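You operate a simulated robot arm through the tools that you are given. There is no shell and no other tool. Be economical: measure what you need, move in short steps, check, and stop when the job is done.

The job below is to be done with a simulated two-armed robot. You get a single attempt, and the scene is never put back.

TASK
Steam the pale panel flat, then press it dry with the beech block.
Fine: iron on its rest, steam valve shut, block back, boiler off. Set down upright: grey steam iron. Where these are worked on the way, their far stop is far enough and under half their travel is too little: steam valve.

The check looks at the end state, three seconds after you hand in, the way a careful person would. Anything else that was tipped, shoved, dropped, spilled or broken makes it a failure.

THE ROBOT
Two 7-joint arms with two-finger parallel grippers on one trunk, on a base that drives. Base frame: it is fixed to the floor where the robot stands at the start and does not move with it; the origin is under the middle of the robot, x ahead of it, y to its left, z up; the surface under the hand at the start is at about z = 800. Units: mm, degrees, N and s.
The left shoulder is at the start at [60, 144, 926], the right one opposite. With the tool pointing down near the work surface each hand reaches from about 320 to 740 mm from the robot's upright axis, wherever it stands, measured 20 degrees to its own side. Places, roughly: beech block [1000, 1250, 1000]; boiler switch [700, -400, 900]; iron rest [700, 200, 800]; steam valve [800, -200, 1100]; vacuum pedal [800, 700, 100]. Payload 1.57 kg a hand.
The tool frame of a hand sits at the grasp point between the pads (the TCP): z along the fingers, y along the line on which they close. The tips reach 30 mm beyond it. The gripper opens to 110 mm. The fingers are 24 mm wide and 12 mm thick; the gripper's body (48 by 112 mm) begins 78 mm behind the TCP.
Orientation is that of the tool frame in the base frame, as a unit quaternion [x, y, z, w]. With the fingers straight down and closing along the base's y, the tool's x points along the base's -x, its y along +y and its z along -z.

THE INTERFACE
- The arms move only by the tool move_arm. It takes "left_plan", "right_plan" or both (then of equal length, played together; a hand with none holds still); each is one flat list of numbers, 7 for each row, row after row: the turn, a rotation vector about the base's x, y, z in units of 6 degrees (1.0 is 6 degrees), then the shift along the base's x, y, z in units of 20 mm (1.0 is 20 mm), then the closure, from 0 (fully open) to 1 (shut). In form: [ax, ay, az, tx, ty, tz, claw, ax, ay, az, tx, ty, tz, claw, ...]. A call has 1 to 20 rows; each row shifts and turns the commanded pose from where the row before left it. A call with a number of a shift or a turn outside -1 to 1 is refused whole. Each row takes 0.2 s and may step no farther than 50 mm and 8.6 degrees from the row before; otherwise, or with a gripper value out of range, the whole call is refused. Where a pose cannot be reached the arm comes as near as it can. A force on the tool above 90 N (or 10 N above the force at the start of the call, whichever is more), or a blocked arm, ends the call early, and 0.2 s more pass. Each finger travels about 45 mm/s and halts on what it meets, pressing with about 43 N; the grip force reading is that of the motor and also rises with nothing between the fingers. The clock runs only during rows and for 0.2 s after the last one: add rows that do not move to give the fingers time. It gives the time, the measured TCP pose, the force on the tool (base axes), the opening and the grip force at its end, in the units of the frame above (readings bear some noise), with the torque about the TCP (base axes, N m) and any sound that the robot's microphone picked up.
- Cameras (640 x 400 px; columns grow to the right, rows downward): "scene" is now at [51, 18.9, 1545.8]; the picture's right is [0.23, -0.97, 0.00], its down [-0.65, -0.16, -0.74] and it looks along [0.72, 0.17, -0.67] (base axes); focal length 256 px, centre (320, 200). "left" rides on the left gripper at [70, -16, -141] in its tool frame; the picture's right is [0.23, 0.97, 0.00], its down [-0.86, 0.20, -0.48] and it looks along [-0.47, 0.11, 0.88] (tool axes); focal length 222 px, centre (320, 200). "right" rides on the right gripper at [70, 16, -141] in its tool frame; the picture's right is [-0.23, 0.97, 0.00], its down [-0.86, -0.20, -0.48] and it looks along [-0.47, -0.11, 0.88] (tool axes); focal length 222 px, centre (320, 200).
- snapshot(camera): a new picture of that camera. No time passes.
- move_column(by): slides the trunk up (or, below 0, down) by that many mm; the arms and the scene camera ride with it, the base frame stays. It gives what a move gives, with no picture.
- base_move(legs): drives the robot by 1 to 6 legs, each [ahead, left, turn to the left] in mm, mm and degrees, along the robot's own axes; the way and the turn of a leg run together, so that a leg with both is an arc; at most 1500 mm and 180 degrees a leg. The arms and the cameras ride along, it lands a little off, and it stops where it bumps. It gives what a move gives.
- turn_head(pan, tilt): turns the head with the scene camera to pan (to the left, within 86 degrees either way) and tilt (down, from -29 to 69), counted from straight ahead of the robot. It gives what a move gives.
- locate(camera, pixels): for up to 12 pixels [column, row] of the newest picture of that camera ("zoom" is the newest enlarged one), the place [x, y, z] in the base frame of the surface seen there, good to about 2 mm. No time passes.
- zoom(camera, box): a new picture of the part [left, top, right, bottom] of that camera's present view, enlarged. No time passes.
- finish_job(): hands the job in; it is judged then, once.

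Work in short steps. Measure before you move; look again where a grasp or a placing could have gone wrong, and mend it. You have 80 turns and 70 pictures in all, those below and enlarged ones among them. Open the grippers and draw the arms clear of the work before you hand the job in, unless the task says otherwise; then end with one line.

The tools are called by a JSON object that holds its "op" and its "data". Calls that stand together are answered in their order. move_arm: Moves the arms, as the interface text tells. Its arguments: {"type":"object","properties":{"left_plan":{"type":"array"},"right_plan":{"type":"array"}},"required":[]} The other tools are called the same way: move_column (by) slides the trunk up or down; base_move (legs) drives the base; turn_head (pan, tilt) turns the head that bears the scene camera; snapshot (camera) takes a picture; locate (camera, pixels) gives the place of the surface under pixels of a picture; zoom (camera, box) takes an enlarged picture of a part of a camera's view; finish_job () hands the job in.

At the start:

```text
time_s: 0.0
left_position: [323.5, 328.9, 999.7]
left_tool_rot: [0.0, 1.0, 0.001, 0.0]
left_contact_force: [0.4, 0.4, -0.1]
left_torque: [0.02, -0.01, 0.01]
left_finger_gap: 110.0
left_grasp_force: 0.1
right_position: [460.6, -19.0, 999.7]
right_tool_rot: [0.0, 1.0, 0.0, 0.0]
right_contact_force: [-0.2, 0.3, 0.4]
right_torque: [-0.04, 0.0, -0.01]
right_finger_gap: 109.9
right_grasp_force: 0.0
trunk travel left (down, up): [-525.0, 65.0]
robot x, y, heading: [0.9, 0.4, -0.0]
head pan, tilt: [13.5, 42.0]
```

scene: 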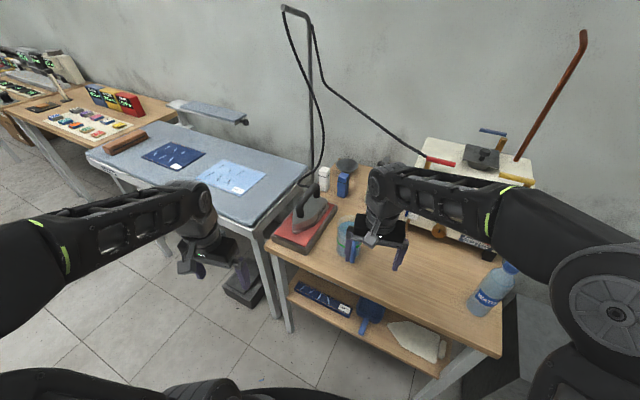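
right: 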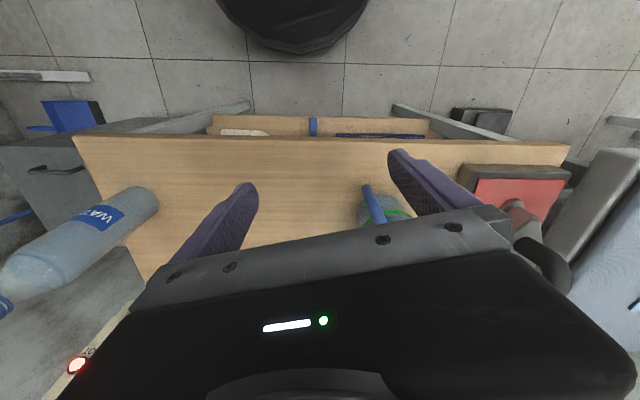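
left: 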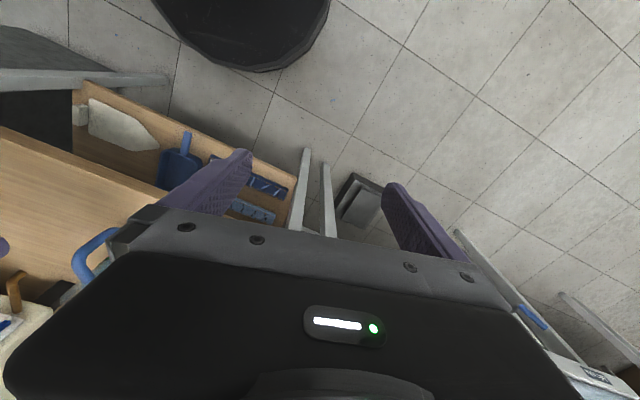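

The scene shows the iron on a red rest around (305,215), the pale panel at (232,176), a block at (125,143) and the boiler at right (480,165). I'll enlarge these parts.

{"op": "zoom", "data": {"camera": "scene", "box": [400, 100, 560, 260]}}

{"op": "zoom", "data": {"camera": "scene", "box": [80, 90, 360, 260]}}

{"op": "locate", "data": {"camera": "scene", "pixels": [[200, 175], [262, 173], [238, 192], [222, 162], [125, 143], [308, 210], [290, 240], [325, 205], [440, 160], [484, 158], [430, 140], [495, 250]]}}

```text
2.50 times, centred on (480, 180) of scene
```

zoom: 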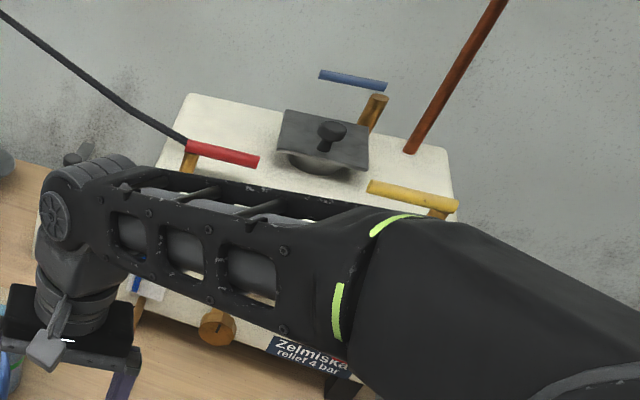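

```text
2.29 times, centred on (220, 175) of scene
```

zoom: 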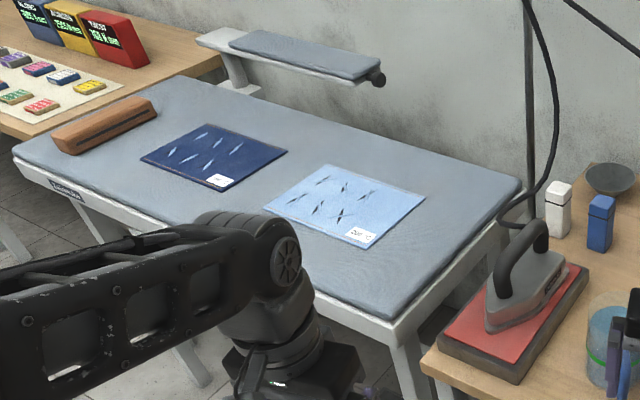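

```text
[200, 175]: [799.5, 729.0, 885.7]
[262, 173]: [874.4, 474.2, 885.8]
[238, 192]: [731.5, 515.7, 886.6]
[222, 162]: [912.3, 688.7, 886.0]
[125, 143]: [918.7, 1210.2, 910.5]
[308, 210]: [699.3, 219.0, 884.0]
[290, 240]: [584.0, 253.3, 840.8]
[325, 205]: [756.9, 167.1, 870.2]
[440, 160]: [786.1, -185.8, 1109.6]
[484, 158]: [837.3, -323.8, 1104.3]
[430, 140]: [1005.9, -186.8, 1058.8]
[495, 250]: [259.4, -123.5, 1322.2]
```

The red lever at (185,150 in the zoom) carries the hose; the arm hides the boiler front. I read the panel tag and retract the right hand to see the boiler.

{"op": "zoom", "data": {"camera": "scene", "box": [190, 150, 270, 200]}}

{"op": "move_arm", "data": {"right_plan": [0, 0, 0, -1, -1, 0, 0, 0, 0, 0, -1, -1, 0, 0, 0, 0, 0, -1, -1, 0, 0, 0, 0, 0, -1, -1, 0, 0, 0, 0, 0, -1, -1, 0, 0, 0, 0, 0, 0, -1, 0, 0, 0, 0, 0, 0, -1, 0, 0, 0, 0, 0, 0, -1, 0, 0, 0, 0, 0, 0, -1, 0, 0, 0, 0, 0, 0, -1, 0, 0, 0, 0, 0, 0, -1, 0, 0]}}

{"op": "turn_head", "data": {"pan": -15, "tilt": 35}}

{"op": "snapshot", "data": {"camera": "scene"}}

```text
8.00 times, centred on (230, 175) of scene
```

zoom: 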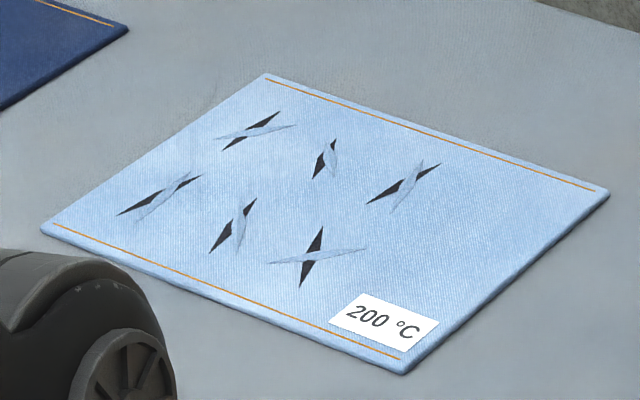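

```text
time_s: 2.4
left_position: [324.5, 327.9, 999.1]
left_tool_rot: [-0.001, 1.0, 0.0, 0.0]
left_contact_force: [0.1, 0.6, -0.2]
left_torque: [0.03, -0.01, -0.02]
left_finger_gap: 110.2
left_grasp_force: 0.2
right_position: [360.3, -240.0, 1001.4]
right_tool_rot: [0.001, 1.0, 0.0, 0.0]
right_contact_force: [0.1, -0.2, -0.3]
right_torque: [0.0, 0.01, -0.01]
right_finger_gap: 109.9
right_grasp_force: 0.0
trunk travel left (down, up): [-525.0, 65.0]
robot x, y, heading: [0.3, 2.7, 0.2]
head pan, tilt: [13.5, 42.0]
```

```text
time_s: 3.3
left_position: [323.7, 328.7, 999.2]
left_tool_rot: [0.0, 1.0, 0.0, 0.001]
left_contact_force: [0.3, 0.0, -0.4]
left_torque: [-0.03, 0.04, -0.01]
left_finger_gap: 110.0
left_grasp_force: 0.0
right_position: [359.6, -238.8, 1000.8]
right_tool_rot: [-0.001, 1.0, -0.001, 0.0]
right_contact_force: [0.7, -0.1, -0.2]
right_torque: [0.0, 0.02, 0.0]
right_finger_gap: 109.9
right_grasp_force: 0.0
trunk travel left (down, up): [-525.0, 65.0]
robot x, y, heading: [-2.7, -1.8, 0.2]
head pan, tilt: [-15.0, 35.0]
```

```text
63 pictures are left
```

scene: 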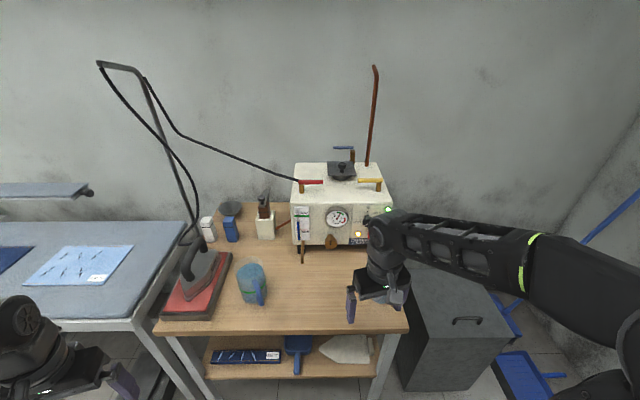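

The boiler front is visible at (340,220). I enlarge it, the iron, and the lower shelf.

{"op": "zoom", "data": {"camera": "scene", "box": [280, 140, 408, 270]}}

{"op": "zoom", "data": {"camera": "scene", "box": [150, 190, 290, 330]}}

{"op": "locate", "data": {"camera": "scene", "pixels": [[338, 216], [358, 239], [331, 243], [318, 182], [303, 184], [388, 209], [370, 181], [250, 285], [302, 220], [196, 262]]}}

```text
3.08 times, centred on (344, 205) of scene
```

zoom: 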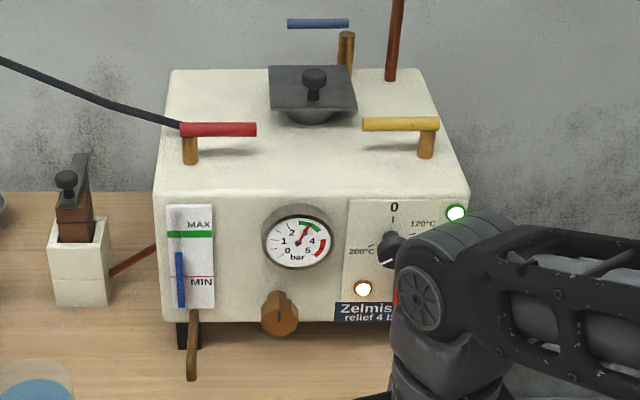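

```text
2.86 times, centred on (220, 260) of scene
```

zoom: 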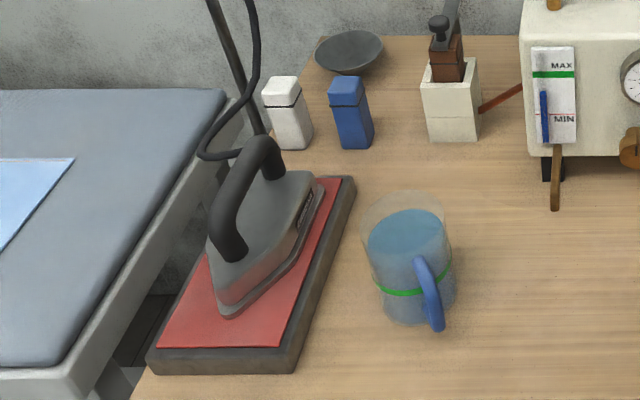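

```text
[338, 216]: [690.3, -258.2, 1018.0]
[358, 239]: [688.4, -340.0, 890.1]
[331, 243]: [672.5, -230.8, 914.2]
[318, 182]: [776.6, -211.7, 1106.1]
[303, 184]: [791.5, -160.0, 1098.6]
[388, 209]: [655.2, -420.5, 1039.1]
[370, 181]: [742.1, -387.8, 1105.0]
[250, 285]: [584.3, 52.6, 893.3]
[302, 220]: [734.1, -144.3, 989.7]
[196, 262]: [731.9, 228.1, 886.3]
```

The selector dial is partly hidden by the wrist. I move the right hand further right and back, then look again.

{"op": "move_arm", "data": {"right_plan": [0, 0, 0, -0.5, -1, 0.5, 0, 0, 0, 0, -0.5, -1, 0.5, 0, 0, 0, 0, -0.5, -1, 0.5, 0, 0, 0, 0, -0.5, -1, 0.5, 0, 0, 0, 0, 0, -1, 0.5, 0, 0, 0, 0, 0, -1, 0.5, 0, 0, 0, 0, 0, -1, 0.5, 0, 0, 0, 0, 0, -1, 0.5, 0]}}

{"op": "zoom", "data": {"camera": "scene", "box": [280, 150, 420, 270]}}

```text
time_s: 5.1
left_position: [324.2, 329.2, 998.7]
left_tool_rot: [0.0, 1.0, 0.0, -0.001]
left_contact_force: [0.6, 0.9, 0.5]
left_torque: [-0.05, 0.02, 0.0]
left_finger_gap: 110.1
left_grasp_force: 0.0
right_position: [321.4, -400.4, 1080.2]
right_tool_rot: [0.001, 1.0, 0.0, -0.001]
right_contact_force: [0.1, 0.0, 1.0]
right_torque: [0.03, -0.02, -0.03]
right_finger_gap: 110.1
right_grasp_force: 0.2
trunk travel left (down, up): [-525.0, 65.0]
robot x, y, heading: [-3.5, 2.2, -0.1]
head pan, tilt: [-15.0, 35.0]
```

```text
3.33 times, centred on (350, 210) of scene
```

zoom: 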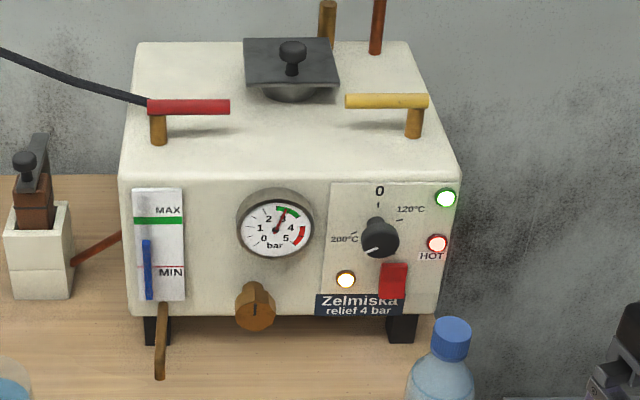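

The dial's pointer is ambiguous, so I enlarge the boiler panel.

{"op": "zoom", "data": {"camera": "scene", "box": [345, 200, 389, 248]}}

{"op": "locate", "data": {"camera": "zoom", "pixels": [[320, 200], [320, 250], [400, 330]]}}

{"op": "zoom", "data": {"camera": "scene", "box": [320, 200, 356, 232]}}

```text
8.33 times, centred on (367, 224) of scene
```

zoom: 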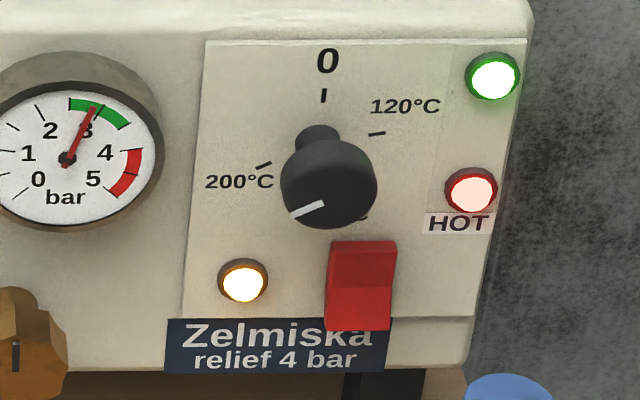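

```text
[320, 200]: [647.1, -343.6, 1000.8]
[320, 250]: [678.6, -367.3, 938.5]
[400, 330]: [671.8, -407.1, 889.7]
```

```text
12.50 times, centred on (338, 216) of scene
```

zoom: 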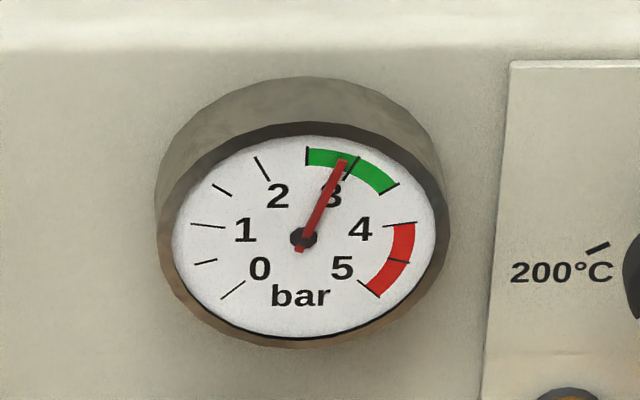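

Dial points to 200 °C, which matches the tag; gauge is in the green and the lamp is green: boiler ready. Now I measure table edges and the iron handle before driving.

{"op": "snapshot", "data": {"camera": "scene"}}

{"op": "locate", "data": {"camera": "scene", "pixels": [[280, 331], [160, 331], [400, 331], [270, 366], [100, 325], [30, 318], [205, 210], [465, 320], [440, 285], [300, 205]]}}

```text
57 pictures are left
```

scene: 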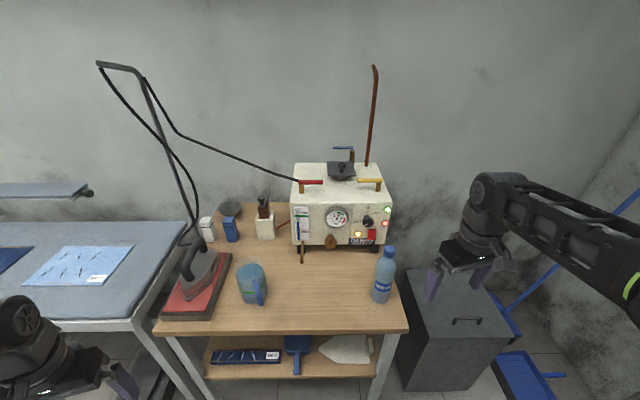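

```text
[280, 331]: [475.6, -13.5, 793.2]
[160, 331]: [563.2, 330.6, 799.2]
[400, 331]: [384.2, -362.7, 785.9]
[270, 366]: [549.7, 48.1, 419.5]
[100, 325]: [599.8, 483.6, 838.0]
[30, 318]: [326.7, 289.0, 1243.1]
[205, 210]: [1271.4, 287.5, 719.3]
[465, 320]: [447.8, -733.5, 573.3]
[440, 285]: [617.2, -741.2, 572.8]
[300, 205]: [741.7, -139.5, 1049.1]
```

The table is rotated about 14.5° (edge from (563,330) to (384,-362)). I turn to face it and drive to stand with the valve ahead of the right arm.

{"op": "base_move", "data": {"legs": [[0, 0, -14.5], [120, 199, 0]]}}

{"op": "turn_head", "data": {"pan": -12, "tilt": 40}}

{"op": "snapshot", "data": {"camera": "scene"}}

```text
time_s: 7.7
left_position: [561.5, 399.3, 1000.3]
left_tool_rot: [0.126, 0.992, 0.0, 0.0]
left_contact_force: [0.6, 1.0, 0.2]
left_torque: [-0.05, -0.02, 0.03]
left_finger_gap: 110.0
left_grasp_force: 0.2
right_position: [378.0, -305.5, 1079.7]
right_tool_rot: [0.125, 0.992, 0.0, 0.0]
right_contact_force: [-0.1, -0.6, -1.0]
right_torque: [-0.06, 0.01, -0.01]
right_finger_gap: 110.2
right_grasp_force: 0.1
trunk travel left (down, up): [-525.0, 65.0]
robot x, y, heading: [164.7, 162.0, -14.3]
head pan, tilt: [-15.0, 35.0]
```

```text
time_s: 8.4
left_position: [560.9, 397.6, 1000.5]
left_tool_rot: [0.125, 0.992, 0.0, 0.0]
left_contact_force: [-0.1, -0.4, 0.2]
left_torque: [0.02, -0.01, 0.01]
left_finger_gap: 109.8
left_grasp_force: 0.0
right_position: [377.1, -305.2, 1079.3]
right_tool_rot: [0.125, 0.992, 0.0, 0.0]
right_contact_force: [0.1, 0.6, 0.5]
right_torque: [0.03, 0.01, 0.02]
right_finger_gap: 109.7
right_grasp_force: 0.1
trunk travel left (down, up): [-525.0, 65.0]
robot x, y, heading: [164.4, 160.0, -14.4]
head pan, tilt: [-12.0, 40.0]
```

```text
56 pictures are left
```

scene: 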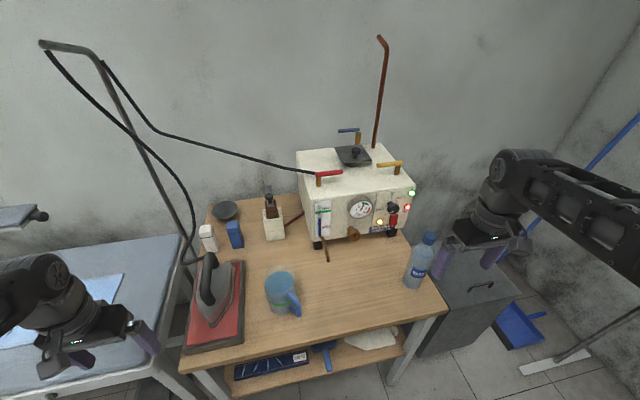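

Drove well. Now measure the valve lever (330,173), bottle, mug, handle and switch up close.

{"op": "zoom", "data": {"camera": "scene", "box": [296, 120, 426, 250]}}

{"op": "locate", "data": {"camera": "scene", "pixels": [[341, 172], [330, 174], [319, 176], [319, 183], [393, 209], [392, 217], [428, 238], [415, 275], [280, 285], [295, 305], [209, 262], [205, 285]]}}

```text
3.08 times, centred on (361, 185) of scene
```

zoom: 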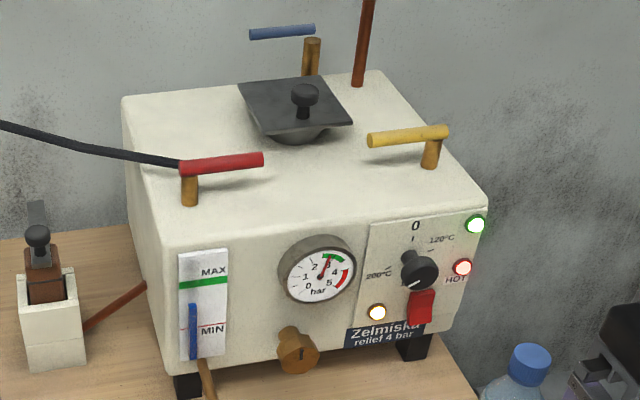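

```text
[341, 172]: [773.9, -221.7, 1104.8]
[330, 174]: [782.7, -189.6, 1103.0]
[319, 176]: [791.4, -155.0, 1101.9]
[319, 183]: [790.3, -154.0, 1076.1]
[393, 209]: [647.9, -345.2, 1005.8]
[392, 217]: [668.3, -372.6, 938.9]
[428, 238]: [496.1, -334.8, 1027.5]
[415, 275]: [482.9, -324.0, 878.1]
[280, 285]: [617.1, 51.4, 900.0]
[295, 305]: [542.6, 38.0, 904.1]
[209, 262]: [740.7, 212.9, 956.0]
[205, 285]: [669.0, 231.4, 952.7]
```

Valve: stem (791,-154), tip about (772,-228), z≈1100. I close the right fingers, raise and pitch the tool 45° forward, and approach in front of the lever, clear of the bottle (z to 1030).

{"op": "move_column", "data": {"by": 60}}

{"op": "move_arm", "data": {"right_plan": [-0.235, -0.91, 0, 0, 0.656, 0.2, 1, -0.235, -0.91, 0, 0, 0.656, 0.2, 1, -0.235, -0.91, 0, 0, 0.656, 0.2, 1, -0.235, -0.91, 0, 0, 0.656, 0.2, 1, -0.235, -0.91, 0, 0, 0.656, 0.2, 1, -0.235, -0.91, 0, 0, 0.656, 0.2, 1, -0.235, -0.91, 0, 0, 0.656, 0.2, 1, -0.235, -0.91, 0, 0, 0.656, 0.2, 1, 0, 0, 0, 0.975, 0, 0, 1, 0, 0, 0, 0.975, 0, 0, 1, 0, 0, 0, 0.975, 0, 0, 1, 0, 0, 0, 0.975, 0, 0, 1, 0, 0, 0, 0.975, 0, 0, 1, 0, 0, 0, 0.975, 0, 0, 1, 0, 0, 0, 0.975, 0, 0, 1, 0, 0, 0, 0.975, 0, 0, 1, 0, 0, 0, 0.975, 0, 0, 1, 0, 0, 0, 0.975, 0, 0, 1]}}

```text
time_s: 9.4
left_position: [561.3, 399.5, 1060.6]
left_tool_rot: [0.125, 0.992, 0.0, 0.0]
left_contact_force: [0.8, 0.1, -0.5]
left_torque: [-0.02, -0.02, 0.02]
left_finger_gap: 110.1
left_grasp_force: 0.0
right_position: [376.8, -306.0, 1141.2]
right_tool_rot: [0.125, 0.992, 0.0, 0.0]
right_contact_force: [0.0, 0.2, -0.5]
right_torque: [-0.02, 0.03, -0.01]
right_finger_gap: 109.9
right_grasp_force: 0.1
trunk travel left (down, up): [-585.0, 5.0]
robot x, y, heading: [163.4, 161.9, -14.5]
head pan, tilt: [-12.0, 40.0]
```

```text
time_s: 13.2
left_position: [561.2, 399.0, 1060.4]
left_tool_rot: [0.126, 0.992, 0.0, 0.0]
left_contact_force: [0.2, -0.2, 0.0]
left_torque: [-0.02, -0.01, -0.01]
left_finger_gap: 110.0
left_grasp_force: 0.0
right_position: [575.9, -208.8, 1185.4]
right_tool_rot: [0.116, 0.916, -0.048, 0.381]
right_contact_force: [-0.3, -0.3, 0.3]
right_torque: [0.0, 0.0, -0.02]
right_finger_gap: 0.0
right_grasp_force: 21.3
right hand out of reach, approached as far as the arm can: row 8
trunk travel left (down, up): [-585.0, 5.0]
robot x, y, heading: [167.2, 162.2, -14.7]
head pan, tilt: [-12.0, 40.0]
```

Hand is at (576,-209,1185). I go on to (728,-200,1100), just short of the lever.

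{"op": "move_arm", "data": {"right_plan": [0, 0, 0, 0.95, 0.05, -0.53, 1, 0, 0, 0, 0.95, 0.05, -0.53, 1, 0, 0, 0, 0.95, 0.05, -0.53, 1, 0, 0, 0, 0.95, 0.05, -0.53, 1, 0, 0, 0, 0.95, 0.05, -0.53, 1, 0, 0, 0, 0.95, 0.05, -0.53, 1, 0, 0, 0, 0.95, 0.05, -0.53, 1, 0, 0, 0, 0.8, 0.05, -0.53, 1]}}

{"op": "snapshot", "data": {"camera": "right"}}

{"op": "zoom", "data": {"camera": "scene", "box": [260, 100, 460, 225]}}

```text
time_s: 15.0
left_position: [562.4, 398.7, 1059.0]
left_tool_rot: [0.125, 0.992, 0.0, 0.001]
left_contact_force: [0.8, 0.2, -0.1]
left_torque: [0.01, -0.04, 0.02]
left_finger_gap: 109.9
left_grasp_force: 0.0
right_position: [724.7, -200.3, 1101.3]
right_tool_rot: [0.115, 0.916, -0.047, 0.38]
right_contact_force: [-0.1, 0.2, -0.6]
right_torque: [0.01, 0.0, -0.03]
right_finger_gap: 0.0
right_grasp_force: 21.2
trunk travel left (down, up): [-585.0, 5.0]
robot x, y, heading: [166.0, 166.3, -14.5]
head pan, tilt: [-12.0, 40.0]
```

```text
54 pictures are left
```

right: 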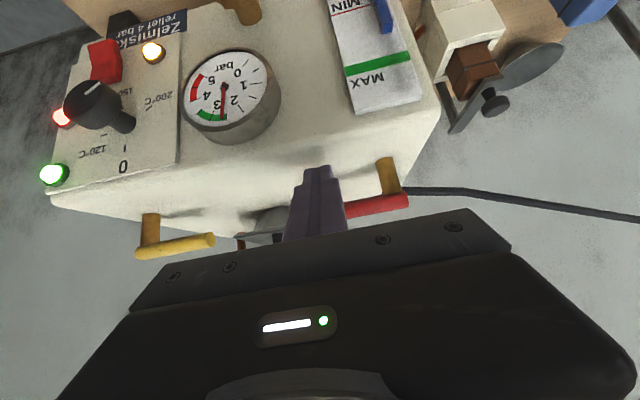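

```text
3.20 times, centred on (360, 162) of scene
```

zoom: 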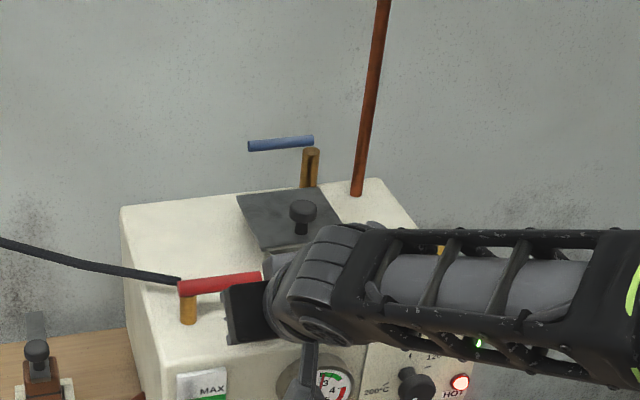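

The dial also has a "150" mark. I enlarge the right camera view of the dial to check where it points.

{"op": "zoom", "data": {"camera": "right", "box": [40, 20, 200, 190]}}

```text
2.35 times, centred on (120, 105) of right
```

zoom: 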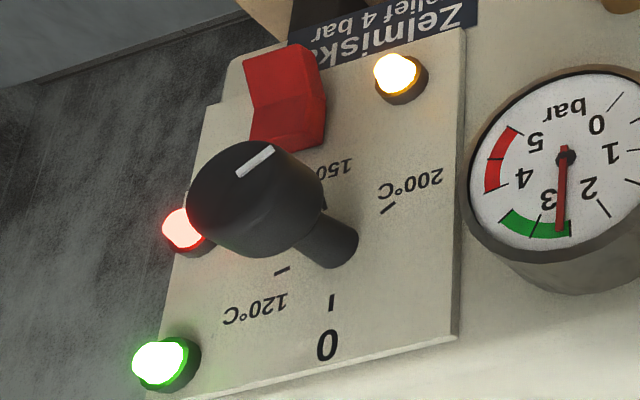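

The pointer is parallel to the 200 tick, so the dial is right. Now I push the lever away in the first part of an arc and listen.

{"op": "move_arm", "data": {"right_plan": [0, 0, 0, 0.68, -0.17, 0, 1, 0, 0, 0, 0.68, -0.17, 0, 1, 0, 0, 0, 0.735, -0.405, 0, 1, 0, 0, 0, 0.82, -0.2, 0, 1]}}

{"op": "zoom", "data": {"camera": "scene", "box": [260, 100, 460, 225]}}

```text
time_s: 16.0
left_position: [555.9, 399.4, 1060.1]
left_tool_rot: [0.126, 0.992, 0.0, 0.002]
left_contact_force: [-0.1, -0.4, -0.3]
left_torque: [-0.01, 0.02, 0.02]
left_finger_gap: 110.1
left_grasp_force: 0.1
right_position: [768.4, -218.7, 1090.7]
right_tool_rot: [0.117, 0.921, -0.049, 0.368]
right_contact_force: [-71.4, 21.0, -18.7]
right_torque: [1.03, 0.16, 1.1]
right_finger_gap: 0.1
right_grasp_force: 20.9
trunk travel left (down, up): [-585.0, 5.0]
robot x, y, heading: [162.1, 162.0, -14.4]
head pan, tilt: [-12.0, 40.0]
```

```text
3.20 times, centred on (360, 162) of scene
```

zoom: 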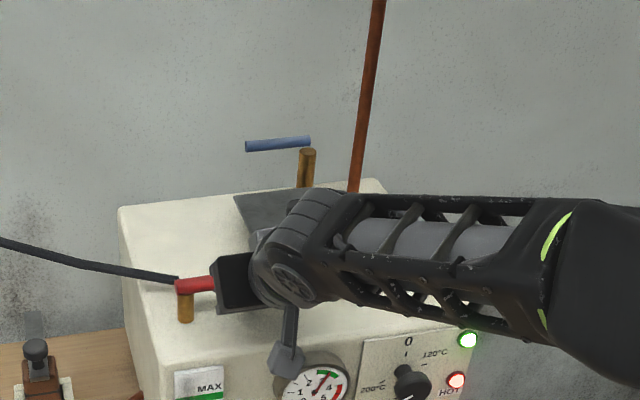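

71 N and no motion: the lever is against its stop in that direction, so it opens towards the robot. I back off, rise over the lever, and steepen the tool, to hook it from behind.

{"op": "move_arm", "data": {"right_plan": [0, 0, 0, -0.9, 0.23, 0.1, 1, 0, 0, 0, -0.4, 0.1, 0.9, 1, 0, 0, 0, 0, 0, 1, 1, 0, 0, 0, 0, 0, 1, 1, 0.25, 0.96, 0, 0, 0, 0.6, 1, 0.25, 0.96, 0, 0.6, 0, 0, 1, 0.25, 0.96, 0, 0.97, -0.1, 0, 1, 0.25, 0.96, 0, 0.97, -0.1, 0, 1, 0, 0, 0, 0.97, -0.1, 0, 1, 0, 0, 0, 0.5, 0, 0, 1]}}

{"op": "snapshot", "data": {"camera": "right"}}

```text
time_s: 18.2
left_position: [562.0, 398.3, 1060.0]
left_tool_rot: [0.125, 0.992, 0.0, 0.001]
left_contact_force: [0.4, 1.1, -0.1]
left_torque: [0.01, -0.02, 0.0]
left_finger_gap: 109.9
left_grasp_force: 0.1
right_position: [825.8, -217.7, 1173.0]
right_tool_rot: [0.123, 0.975, -0.022, 0.183]
right_contact_force: [0.1, -1.1, 0.1]
right_torque: [0.0, -0.01, -0.02]
right_finger_gap: 0.2
right_grasp_force: 21.4
right hand out of reach, approached as far as the arm can: row 10
trunk travel left (down, up): [-585.0, 5.0]
robot x, y, heading: [163.5, 160.1, -14.5]
head pan, tilt: [-12.0, 40.0]
```

```text
50 pictures are left
```

right: 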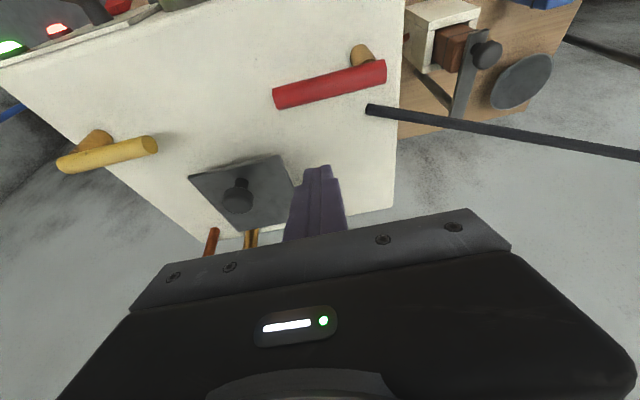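

I check the lid plate's clearance behind the lever.

{"op": "locate", "data": {"camera": "right", "pixels": [[190, 180], [278, 157], [296, 185], [283, 100], [375, 70], [360, 85], [350, 150], [371, 109]]}}

```text
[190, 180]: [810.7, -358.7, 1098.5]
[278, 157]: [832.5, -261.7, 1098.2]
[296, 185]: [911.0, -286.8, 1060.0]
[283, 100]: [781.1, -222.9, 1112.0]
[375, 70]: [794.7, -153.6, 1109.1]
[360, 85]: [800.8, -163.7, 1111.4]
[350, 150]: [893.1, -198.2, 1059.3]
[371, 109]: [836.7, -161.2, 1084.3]
```

Free space behind the lever: lid corner (832,-262), hose end (837,-161). I lower the fingers at about (814,-213) and pull the lever through a quarter-circle towards me.

{"op": "move_arm", "data": {"right_plan": [0, 0, 0, -0.15, 0.06, -0.9, 1, 0, 0, 0, -0.15, 0.06, -0.9, 1, 0, 0, 0, -0.15, 0.06, -0.9, 1, 0, 0, 0, -0.15, 0.06, -0.83, 1, 0, 0, 0, -0.5, 0.13, 0, 1, 0, 0, 0, -0.84, 0, 0, 1, 0, 0, 0, -0.815, 0.22, 0, 1]}}

{"op": "snapshot", "data": {"camera": "right"}}

```text
time_s: 19.8
left_position: [560.8, 399.3, 1060.0]
left_tool_rot: [0.125, 0.992, 0.0, 0.0]
left_contact_force: [-0.4, 0.0, -0.8]
left_torque: [-0.01, -0.04, -0.02]
left_finger_gap: 109.9
left_grasp_force: 0.1
right_position: [770.3, -207.4, 1102.6]
right_tool_rot: [0.123, 0.975, -0.023, 0.183]
right_contact_force: [0.5, -0.4, 0.9]
right_torque: [0.0, 0.0, 0.01]
right_finger_gap: 0.1
right_grasp_force: 21.6
trunk travel left (down, up): [-585.0, 5.0]
robot x, y, heading: [165.0, 159.6, -14.7]
head pan, tilt: [-12.0, 40.0]
```

```text
49 pictures are left
```

right: 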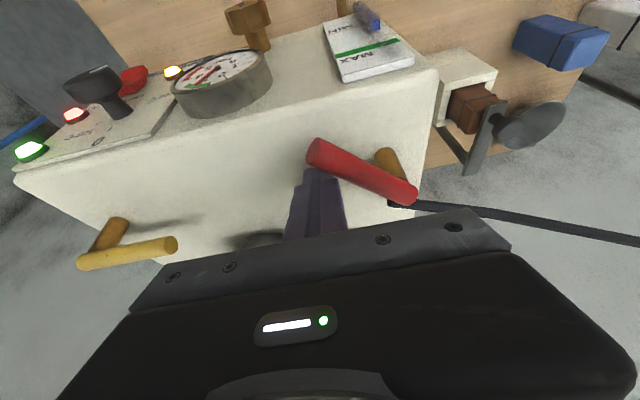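

The lever swings towards me (it's at (360,170) in the picture). I complete the arc.

{"op": "move_arm", "data": {"right_plan": [0, 0, 0, -0.73, 0.425, 0, 1, 0, 0, 0, -0.595, 0.6, 0, 1, 0, 0, 0, -0.415, 0.73, 0, 1, 0, 0, 0, -0.22, 0.815, 0, 1, 0, 0, 0, 0, 0.5, 0, 1]}}

{"op": "snapshot", "data": {"camera": "right"}}

```text
time_s: 21.0
left_position: [562.1, 393.8, 1061.5]
left_tool_rot: [0.127, 0.992, 0.002, -0.001]
left_contact_force: [0.1, -0.1, 0.5]
left_torque: [-0.01, 0.01, -0.02]
left_finger_gap: 110.0
left_grasp_force: 0.0
right_position: [730.8, -159.6, 1104.2]
right_tool_rot: [0.13, 0.974, -0.026, 0.185]
right_contact_force: [6.8, -42.4, 10.3]
right_torque: [0.25, 0.11, 0.22]
right_finger_gap: 0.0
right_grasp_force: 21.4
trunk travel left (down, up): [-585.0, 5.0]
robot x, y, heading: [164.4, 159.9, -15.0]
head pan, tilt: [-12.0, 40.0]
```

```text
48 pictures are left
```

right: 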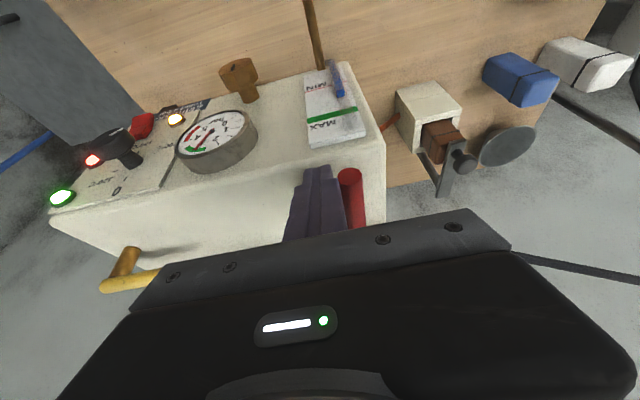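

Lever is at its open stop (42 N). I draw the right hand away and back, then look at the iron closely.

{"op": "move_arm", "data": {"right_plan": [0, 0, 0, -0.1, -0.9, 0, 1, 0, 0, 0, -0.3, -0.5, 0.8, 1, 0, 0, 0, -0.5, 0, 1, 1, 0, 0, 0, -1, 0, 1, 1, 0, 0, 0, -1, 0, 0.5, 1, 0, 0, 0, -1, 0, 0, 1, 0, 0, 0, -1, 0, 0, 1, 0, 0, 0, -1, 0, 0, 1, 0, 0, 0, -1, 0, 0, 1, 0, 0, 0, -1, 0, 0, 1, 0, 0, 0, -1, 0, 0, 1, 0, 0, 0, -1, 0, 0, 1, 0, 0, 0, -1, 0, 0, 1]}}

{"op": "turn_head", "data": {"pan": 30, "tilt": 50}}

{"op": "snapshot", "data": {"camera": "scene"}}

{"op": "snapshot", "data": {"camera": "left"}}

```text
time_s: 23.8
left_position: [560.8, 398.6, 1060.4]
left_tool_rot: [0.125, 0.992, 0.0, -0.001]
left_contact_force: [-0.5, 0.3, -0.6]
left_torque: [0.02, 0.0, 0.02]
left_finger_gap: 110.3
left_grasp_force: 0.1
right_position: [513.4, -173.7, 1169.3]
right_tool_rot: [0.125, 0.975, -0.023, 0.183]
right_contact_force: [0.4, 0.2, -0.6]
right_torque: [-0.02, -0.01, -0.01]
right_finger_gap: 0.0
right_grasp_force: 21.5
trunk travel left (down, up): [-585.0, 5.0]
robot x, y, heading: [163.4, 161.1, -14.5]
head pan, tilt: [-12.0, 40.0]
```

```text
time_s: 24.9
left_position: [561.0, 398.2, 1058.7]
left_tool_rot: [0.125, 0.992, 0.0, 0.0]
left_contact_force: [-0.1, 0.2, -0.5]
left_torque: [-0.01, 0.0, 0.01]
left_finger_gap: 110.0
left_grasp_force: 0.1
right_position: [513.6, -173.3, 1168.7]
right_tool_rot: [0.122, 0.975, -0.022, 0.184]
right_contact_force: [-0.3, 0.0, -0.9]
right_torque: [0.02, 0.0, 0.01]
right_finger_gap: 0.4
right_grasp_force: 21.9
trunk travel left (down, up): [-585.0, 5.0]
robot x, y, heading: [164.8, 157.5, -14.4]
head pan, tilt: [30.0, 50.0]
```

```text
47 pictures are left
```

scene: 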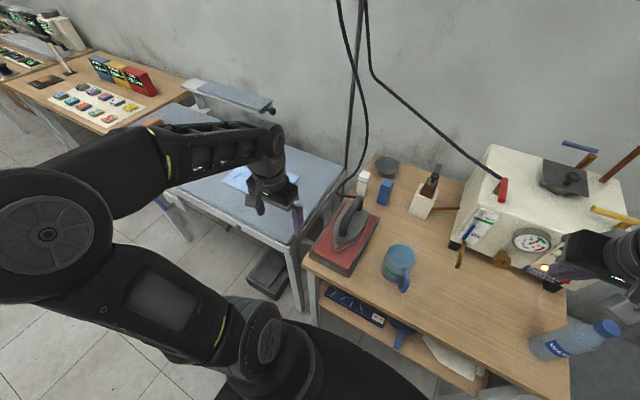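

```text
46 pictures are left
```

left: 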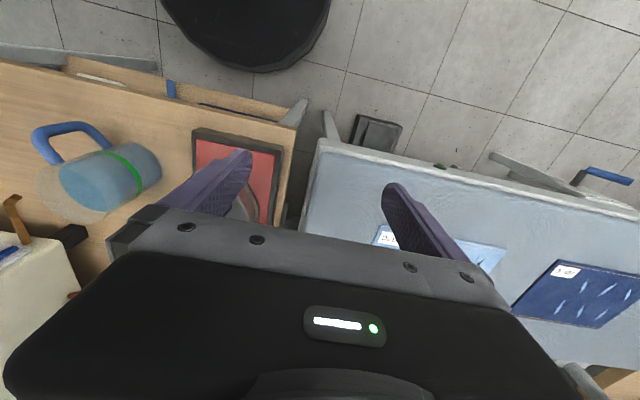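

I enlarge the iron and check bottle and handle positions.

{"op": "zoom", "data": {"camera": "scene", "box": [295, 160, 425, 290]}}

{"op": "locate", "data": {"camera": "scene", "pixels": [[606, 327], [354, 205], [342, 228], [349, 214], [357, 197], [333, 248], [370, 222], [355, 195], [312, 255], [343, 273], [378, 215], [268, 270]]}}

```text
3.08 times, centred on (360, 225) of scene
```

zoom: 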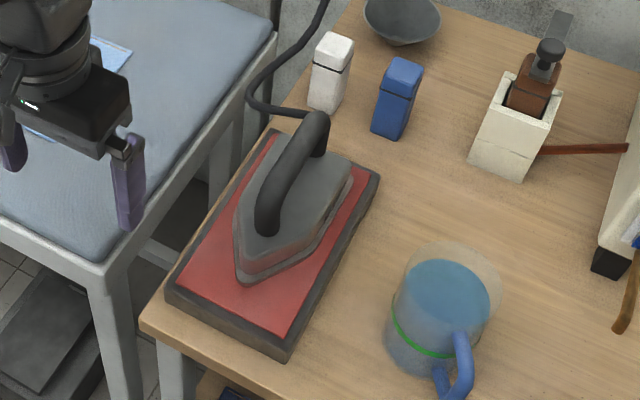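

```text
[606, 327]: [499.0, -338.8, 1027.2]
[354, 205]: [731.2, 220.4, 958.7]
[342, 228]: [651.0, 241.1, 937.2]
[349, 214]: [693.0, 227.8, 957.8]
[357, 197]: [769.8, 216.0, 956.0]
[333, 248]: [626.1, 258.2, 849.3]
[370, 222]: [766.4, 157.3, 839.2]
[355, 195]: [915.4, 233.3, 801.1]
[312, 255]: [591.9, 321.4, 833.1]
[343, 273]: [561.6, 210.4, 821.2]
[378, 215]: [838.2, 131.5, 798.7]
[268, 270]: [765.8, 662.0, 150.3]
```

Handle runs (651,241)→(770,216), top z 958, aligned with the hand. I move the left hand over (712,223) and lower it to z≈943.

{"op": "move_arm", "data": {"left_plan": [0, 0, 0.05, 0.84, -0.97, 0, 0, 0, 0, 0.05, 0.84, -0.97, 0, 0, 0, 0, 0.05, 0.84, -0.97, 0, 0, 0, 0, 0.05, 0.84, -0.97, 0, 0, 0, 0, 0.05, 0.84, -0.97, 0, 0, 0, 0, 0.05, 0.84, -0.97, 0, 0, 0, 0, 0.05, 0.84, -0.97, 0, 0, 0, 0, 0.05, 0.84, -0.97, 0, 0, 0, 0, 0, 0.84, -0.97, 0, 0, 0, 0, 0, 0, 0, -1, 0, 0, 0, 0, 0, 0, -1, 0, 0, 0, 0, 0, 0, -0.8, 0]}}

{"op": "snapshot", "data": {"camera": "left"}}

{"op": "zoom", "data": {"camera": "scene", "box": [295, 140, 425, 270]}}

```text
time_s: 27.5
left_position: [713.8, 224.0, 1003.2]
left_tool_rot: [0.104, 0.995, -0.001, 0.0]
left_contact_force: [0.5, 0.1, -0.2]
left_torque: [0.01, -0.01, 0.0]
left_finger_gap: 110.2
left_grasp_force: 0.1
right_position: [514.6, -174.1, 1168.8]
right_tool_rot: [0.123, 0.975, -0.022, 0.183]
right_contact_force: [0.4, 0.1, -0.5]
right_torque: [0.01, 0.01, 0.0]
right_finger_gap: 0.1
right_grasp_force: 21.3
trunk travel left (down, up): [-585.0, 5.0]
robot x, y, heading: [163.3, 165.3, -13.9]
head pan, tilt: [30.0, 50.0]
```

```text
44 pictures are left
```

left: 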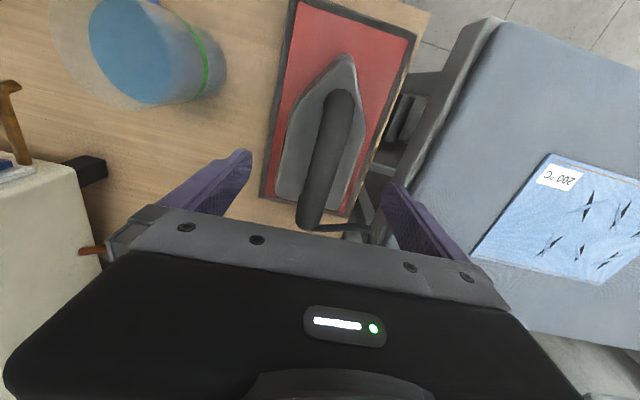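

```text
3.08 times, centred on (360, 205) of scene
```

zoom: 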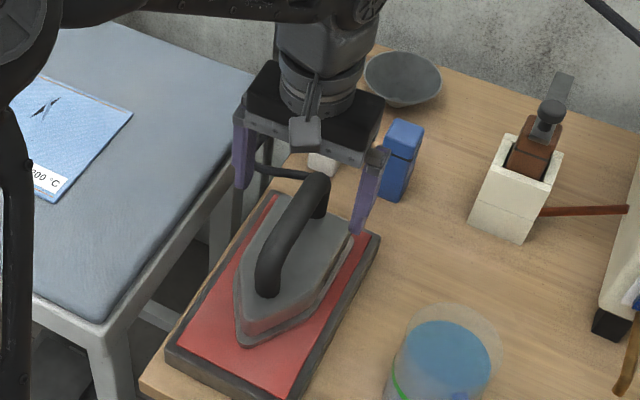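

The handle lies centred between the fingers. I lower 60 mm and close.

{"op": "move_arm", "data": {"left_plan": [0, 0, 0, 0, 0, -1, 0, 0, 0, 0, 0, 0, -1, 0, 0, 0, 0, 0, 0, -0.95, 0, 0, 0, 0, 0, 0, 0, 0.5, 0, 0, 0, 0, 0, 0, 1, 0, 0, 0, 0, 0, 0, 1, 0, 0, 0, 0, 0, 0, 1, 0, 0, 0, 0, 0, 0, 1, 0, 0, 0, 0, 0, 0, 1, 0, 0, 0, 0, 0, 0, 1, 0, 0, 0, 0, 0, 0, 1]}}

{"op": "zoom", "data": {"camera": "scene", "box": [295, 140, 425, 270]}}

```text
time_s: 29.9
left_position: [711.2, 225.0, 945.0]
left_tool_rot: [0.104, 0.995, 0.0, 0.001]
left_contact_force: [-0.5, 9.1, 2.5]
left_torque: [-0.05, 0.26, -0.2]
left_finger_gap: 26.8
left_grasp_force: 37.6
right_position: [513.6, -172.1, 1168.8]
right_tool_rot: [0.124, 0.975, -0.023, 0.183]
right_contact_force: [-0.5, 0.5, 0.9]
right_torque: [0.01, -0.05, 0.01]
right_finger_gap: 0.0
right_grasp_force: 21.8
trunk travel left (down, up): [-585.0, 5.0]
robot x, y, heading: [167.7, 161.4, -14.5]
head pan, tilt: [30.0, 50.0]
```

```text
3.08 times, centred on (360, 205) of scene
```

zoom: 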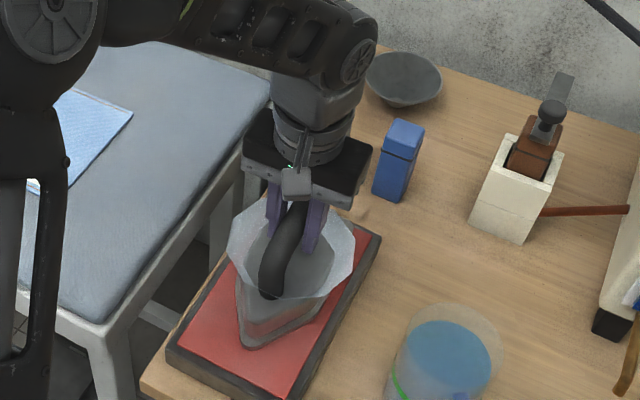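

Gripped firmly (26.8 mm), steam is coming out. I lift the iron straight up about 110 mm, then drive left 390 mm parallel to the tables so the panel comes in front of the left arm.

{"op": "move_arm", "data": {"left_plan": [0, 0, 0, 0, 0, 0.5, 1, 0, 0, 0, 0, 0, 0.9, 1, 0, 0, 0, 0, 0, 1, 1, 0, 0, 0, 0, 0, 1, 1, 0, 0, 0, 0, 0, 1, 1, 0, 0, 0, 0, 0, 1, 1]}}

{"op": "base_move", "data": {"legs": [[0, 390, 0]]}}

{"op": "turn_head", "data": {"pan": 12, "tilt": 45}}

{"op": "snapshot", "data": {"camera": "scene"}}

{"op": "snapshot", "data": {"camera": "left"}}

```text
time_s: 31.3
left_position: [713.0, 224.1, 1051.7]
left_tool_rot: [0.104, 0.995, -0.001, -0.001]
left_contact_force: [0.3, 0.7, -17.8]
left_torque: [0.02, 0.06, -0.04]
left_finger_gap: 26.7
left_grasp_force: 37.2
right_position: [514.6, -172.5, 1168.7]
right_tool_rot: [0.124, 0.975, -0.023, 0.184]
right_contact_force: [-0.2, 1.2, -0.3]
right_torque: [-0.01, 0.0, 0.0]
right_finger_gap: 0.0
right_grasp_force: 21.1
trunk travel left (down, up): [-585.0, 5.0]
robot x, y, heading: [165.2, 157.8, -14.3]
head pan, tilt: [30.0, 50.0]
```

```text
time_s: 33.7
left_position: [811.1, 600.8, 1052.1]
left_tool_rot: [0.106, 0.994, 0.0, -0.001]
left_contact_force: [0.3, 1.4, -17.4]
left_torque: [-0.01, 0.07, -0.03]
left_finger_gap: 26.6
left_grasp_force: 37.3
right_position: [611.7, 204.5, 1168.3]
right_tool_rot: [0.124, 0.975, -0.023, 0.183]
right_contact_force: [0.2, 0.0, -0.8]
right_torque: [0.02, 0.01, -0.01]
right_finger_gap: 0.1
right_grasp_force: 21.4
trunk travel left (down, up): [-585.0, 5.0]
robot x, y, heading: [261.7, 534.6, -14.6]
head pan, tilt: [30.0, 50.0]
```

```text
time_s: 34.5
left_position: [810.1, 601.1, 1051.7]
left_tool_rot: [0.105, 0.995, 0.0, -0.001]
left_contact_force: [-0.5, 0.4, -18.2]
left_torque: [0.02, 0.05, 0.03]
left_finger_gap: 26.6
left_grasp_force: 38.0
right_position: [612.1, 203.4, 1168.3]
right_tool_rot: [0.125, 0.975, -0.023, 0.182]
right_contact_force: [-0.2, -0.6, 0.3]
right_torque: [-0.03, -0.03, 0.01]
right_finger_gap: 0.0
right_grasp_force: 21.2
trunk travel left (down, up): [-585.0, 5.0]
robot x, y, heading: [261.0, 540.6, -14.6]
head pan, tilt: [12.0, 45.0]
```

```text
41 pictures are left
```

scene: 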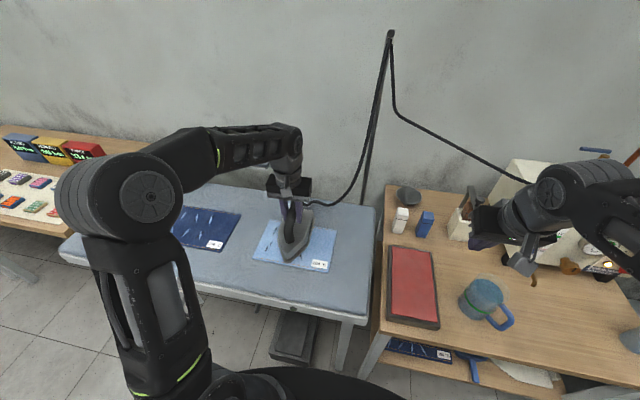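

```text
40 pictures are left
```

left: 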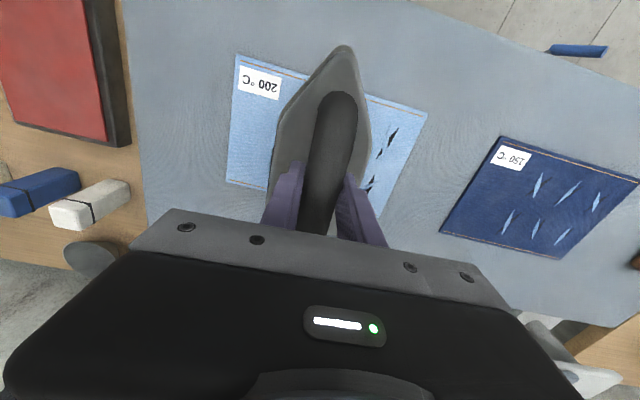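

The iron hangs above the panel. I measure the panel's corners from both views.

{"op": "locate", "data": {"camera": "left", "pixels": [[239, 58], [426, 114], [230, 182], [385, 150], [344, 48], [392, 150]]}}

{"op": "locate", "data": {"camera": "scene", "pixels": [[268, 223], [335, 231], [328, 270], [255, 257], [286, 258], [309, 225], [287, 205]]}}

{"op": "zoom", "data": {"camera": "scene", "box": [230, 180, 360, 290]}}

```text
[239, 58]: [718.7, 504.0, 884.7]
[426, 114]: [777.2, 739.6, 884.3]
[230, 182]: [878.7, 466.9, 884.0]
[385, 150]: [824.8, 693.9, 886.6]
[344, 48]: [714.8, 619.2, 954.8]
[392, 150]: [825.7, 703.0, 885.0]
```

```text
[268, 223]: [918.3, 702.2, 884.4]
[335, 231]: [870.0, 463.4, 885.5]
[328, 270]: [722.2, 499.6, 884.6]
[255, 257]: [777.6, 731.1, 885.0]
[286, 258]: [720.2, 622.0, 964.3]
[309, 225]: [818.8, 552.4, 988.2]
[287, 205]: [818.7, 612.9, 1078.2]
```

```text
3.64 times, centred on (295, 235) of scene
```

zoom: 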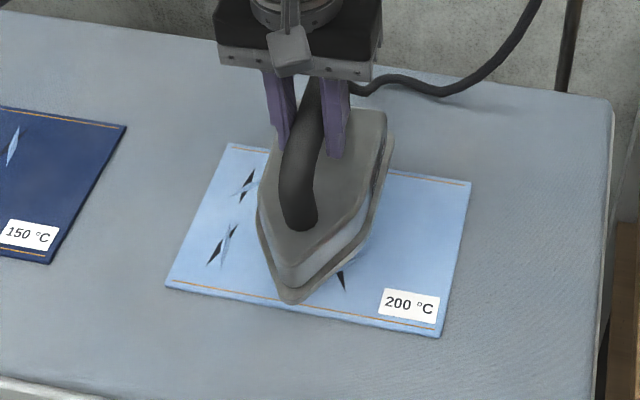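

Panel: corners (720,502), (777,738), (918,702), (874,465), centre (822,602). I take the iron to its right end and lower it gently towards contact (expected at TCP z≈991).

{"op": "move_arm", "data": {"left_plan": [0, 0, 0, 0.09, -0.94, -0.4, 1, 0, 0, 0, 0.09, -0.94, -0.5, 1, 0, 0, 0, 0.09, -0.94, -0.7, 1, 0, 0, 0, 0.09, -0.94, -0.8, 1, 0, 0, 0, 0, 0, -0.3, 1, 0, 0, 0, 0, 0, -0.15, 1, 0, 0, 0, 0, 0, 0, 1]}}

{"op": "zoom", "data": {"camera": "scene", "box": [230, 180, 360, 290]}}

```text
time_s: 36.1
left_position: [816.9, 525.7, 993.9]
left_tool_rot: [0.106, 0.994, 0.0, 0.0]
left_contact_force: [-0.2, 0.9, -17.8]
left_torque: [0.02, 0.06, 0.01]
left_finger_gap: 26.6
left_grasp_force: 37.5
right_position: [611.2, 203.2, 1168.6]
right_tool_rot: [0.123, 0.975, -0.023, 0.182]
right_contact_force: [0.2, 0.0, 0.1]
right_torque: [0.0, 0.01, 0.01]
right_finger_gap: 0.1
right_grasp_force: 21.6
trunk travel left (down, up): [-585.0, 5.0]
robot x, y, heading: [265.1, 540.3, -14.4]
head pan, tilt: [12.0, 45.0]
```

```text
3.64 times, centred on (295, 235) of scene
```

zoom: 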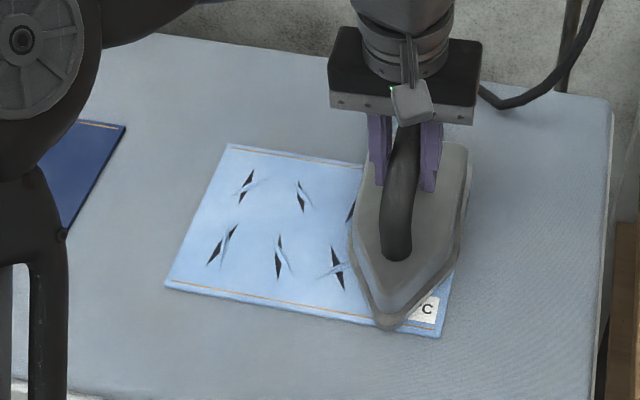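

No contact yet (-17.8 N is the weight). I lower a few more millimetres.

{"op": "move_arm", "data": {"left_plan": [0, 0, 0, 0, 0, -0.1, 1, 0, 0, 0, 0, 0, -0.1, 1, 0, 0, 0, 0, 0, -0.1, 1, 0, 0, 0, 0, 0, 0, 1]}}

```text
time_s: 37.1
left_position: [817.7, 525.5, 989.2]
left_tool_rot: [0.106, 0.994, 0.0, -0.001]
left_contact_force: [1.1, 1.3, -6.8]
left_torque: [-0.18, 0.11, -0.02]
left_finger_gap: 26.6
left_grasp_force: 37.6
right_position: [611.0, 203.9, 1168.6]
right_tool_rot: [0.123, 0.975, -0.023, 0.183]
right_contact_force: [0.0, 0.1, -0.1]
right_torque: [0.01, -0.05, -0.01]
right_finger_gap: 0.1
right_grasp_force: 20.9
trunk travel left (down, up): [-585.0, 5.0]
robot x, y, heading: [261.2, 541.0, -14.6]
head pan, tilt: [12.0, 45.0]
```

Contact with about 11 N. I now sweep the iron slowly to the left across the panel.

{"op": "move_arm", "data": {"left_plan": [0, 0, 0, 0.1175, 0.486, -0.04, 1, 0, 0, 0, 0.1175, 0.486, 0, 1, 0, 0, 0, 0.1175, 0.486, 0, 1, 0, 0, 0, 0.1175, 0.486, 0, 1, 0, 0, 0, 0.1175, 0.486, 0, 1, 0, 0, 0, 0.1175, 0.486, 0, 1, 0, 0, 0, 0.1175, 0.486, 0, 1, 0, 0, 0, 0.1175, 0.486, 0, 1, 0, 0, 0, 0.1175, 0.486, 0, 1, 0, 0, 0, 0.1175, 0.486, 0, 1, 0, 0, 0, 0.1175, 0.486, 0, 1, 0, 0, 0, 0.1175, 0.486, 0, 1, 0, 0, 0, 0.1175, 0.486, 0, 1, 0, 0, 0, 0.1175, 0.486, 0, 1, 0, 0, 0, 0.1175, 0.486, 0, 1]}}

{"op": "zoom", "data": {"camera": "scene", "box": [230, 180, 360, 290]}}

```text
time_s: 40.3
left_position: [850.3, 669.8, 989.9]
left_tool_rot: [0.105, 0.994, 0.002, 0.0]
left_contact_force: [-2.2, -9.4, 13.1]
left_torque: [-0.19, 0.08, -0.01]
left_finger_gap: 26.5
left_grasp_force: 37.8
right_position: [610.2, 202.0, 1169.0]
right_tool_rot: [0.125, 0.975, -0.023, 0.183]
right_contact_force: [0.5, 0.2, -0.4]
right_torque: [-0.01, 0.0, -0.01]
right_finger_gap: 0.0
right_grasp_force: 21.0
trunk travel left (down, up): [-585.0, 5.0]
robot x, y, heading: [264.9, 544.3, -14.6]
head pan, tilt: [12.0, 45.0]
```

```text
3.64 times, centred on (295, 235) of scene
```

zoom: 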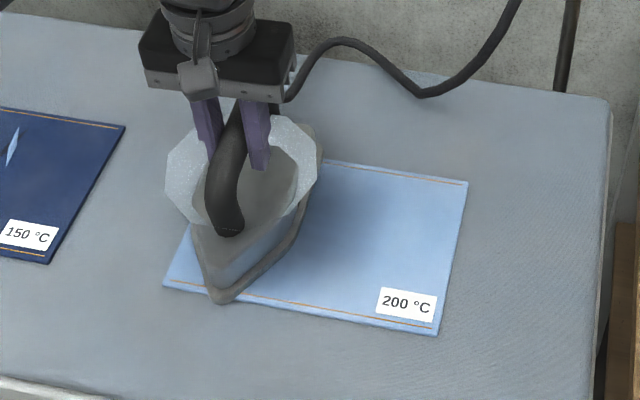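

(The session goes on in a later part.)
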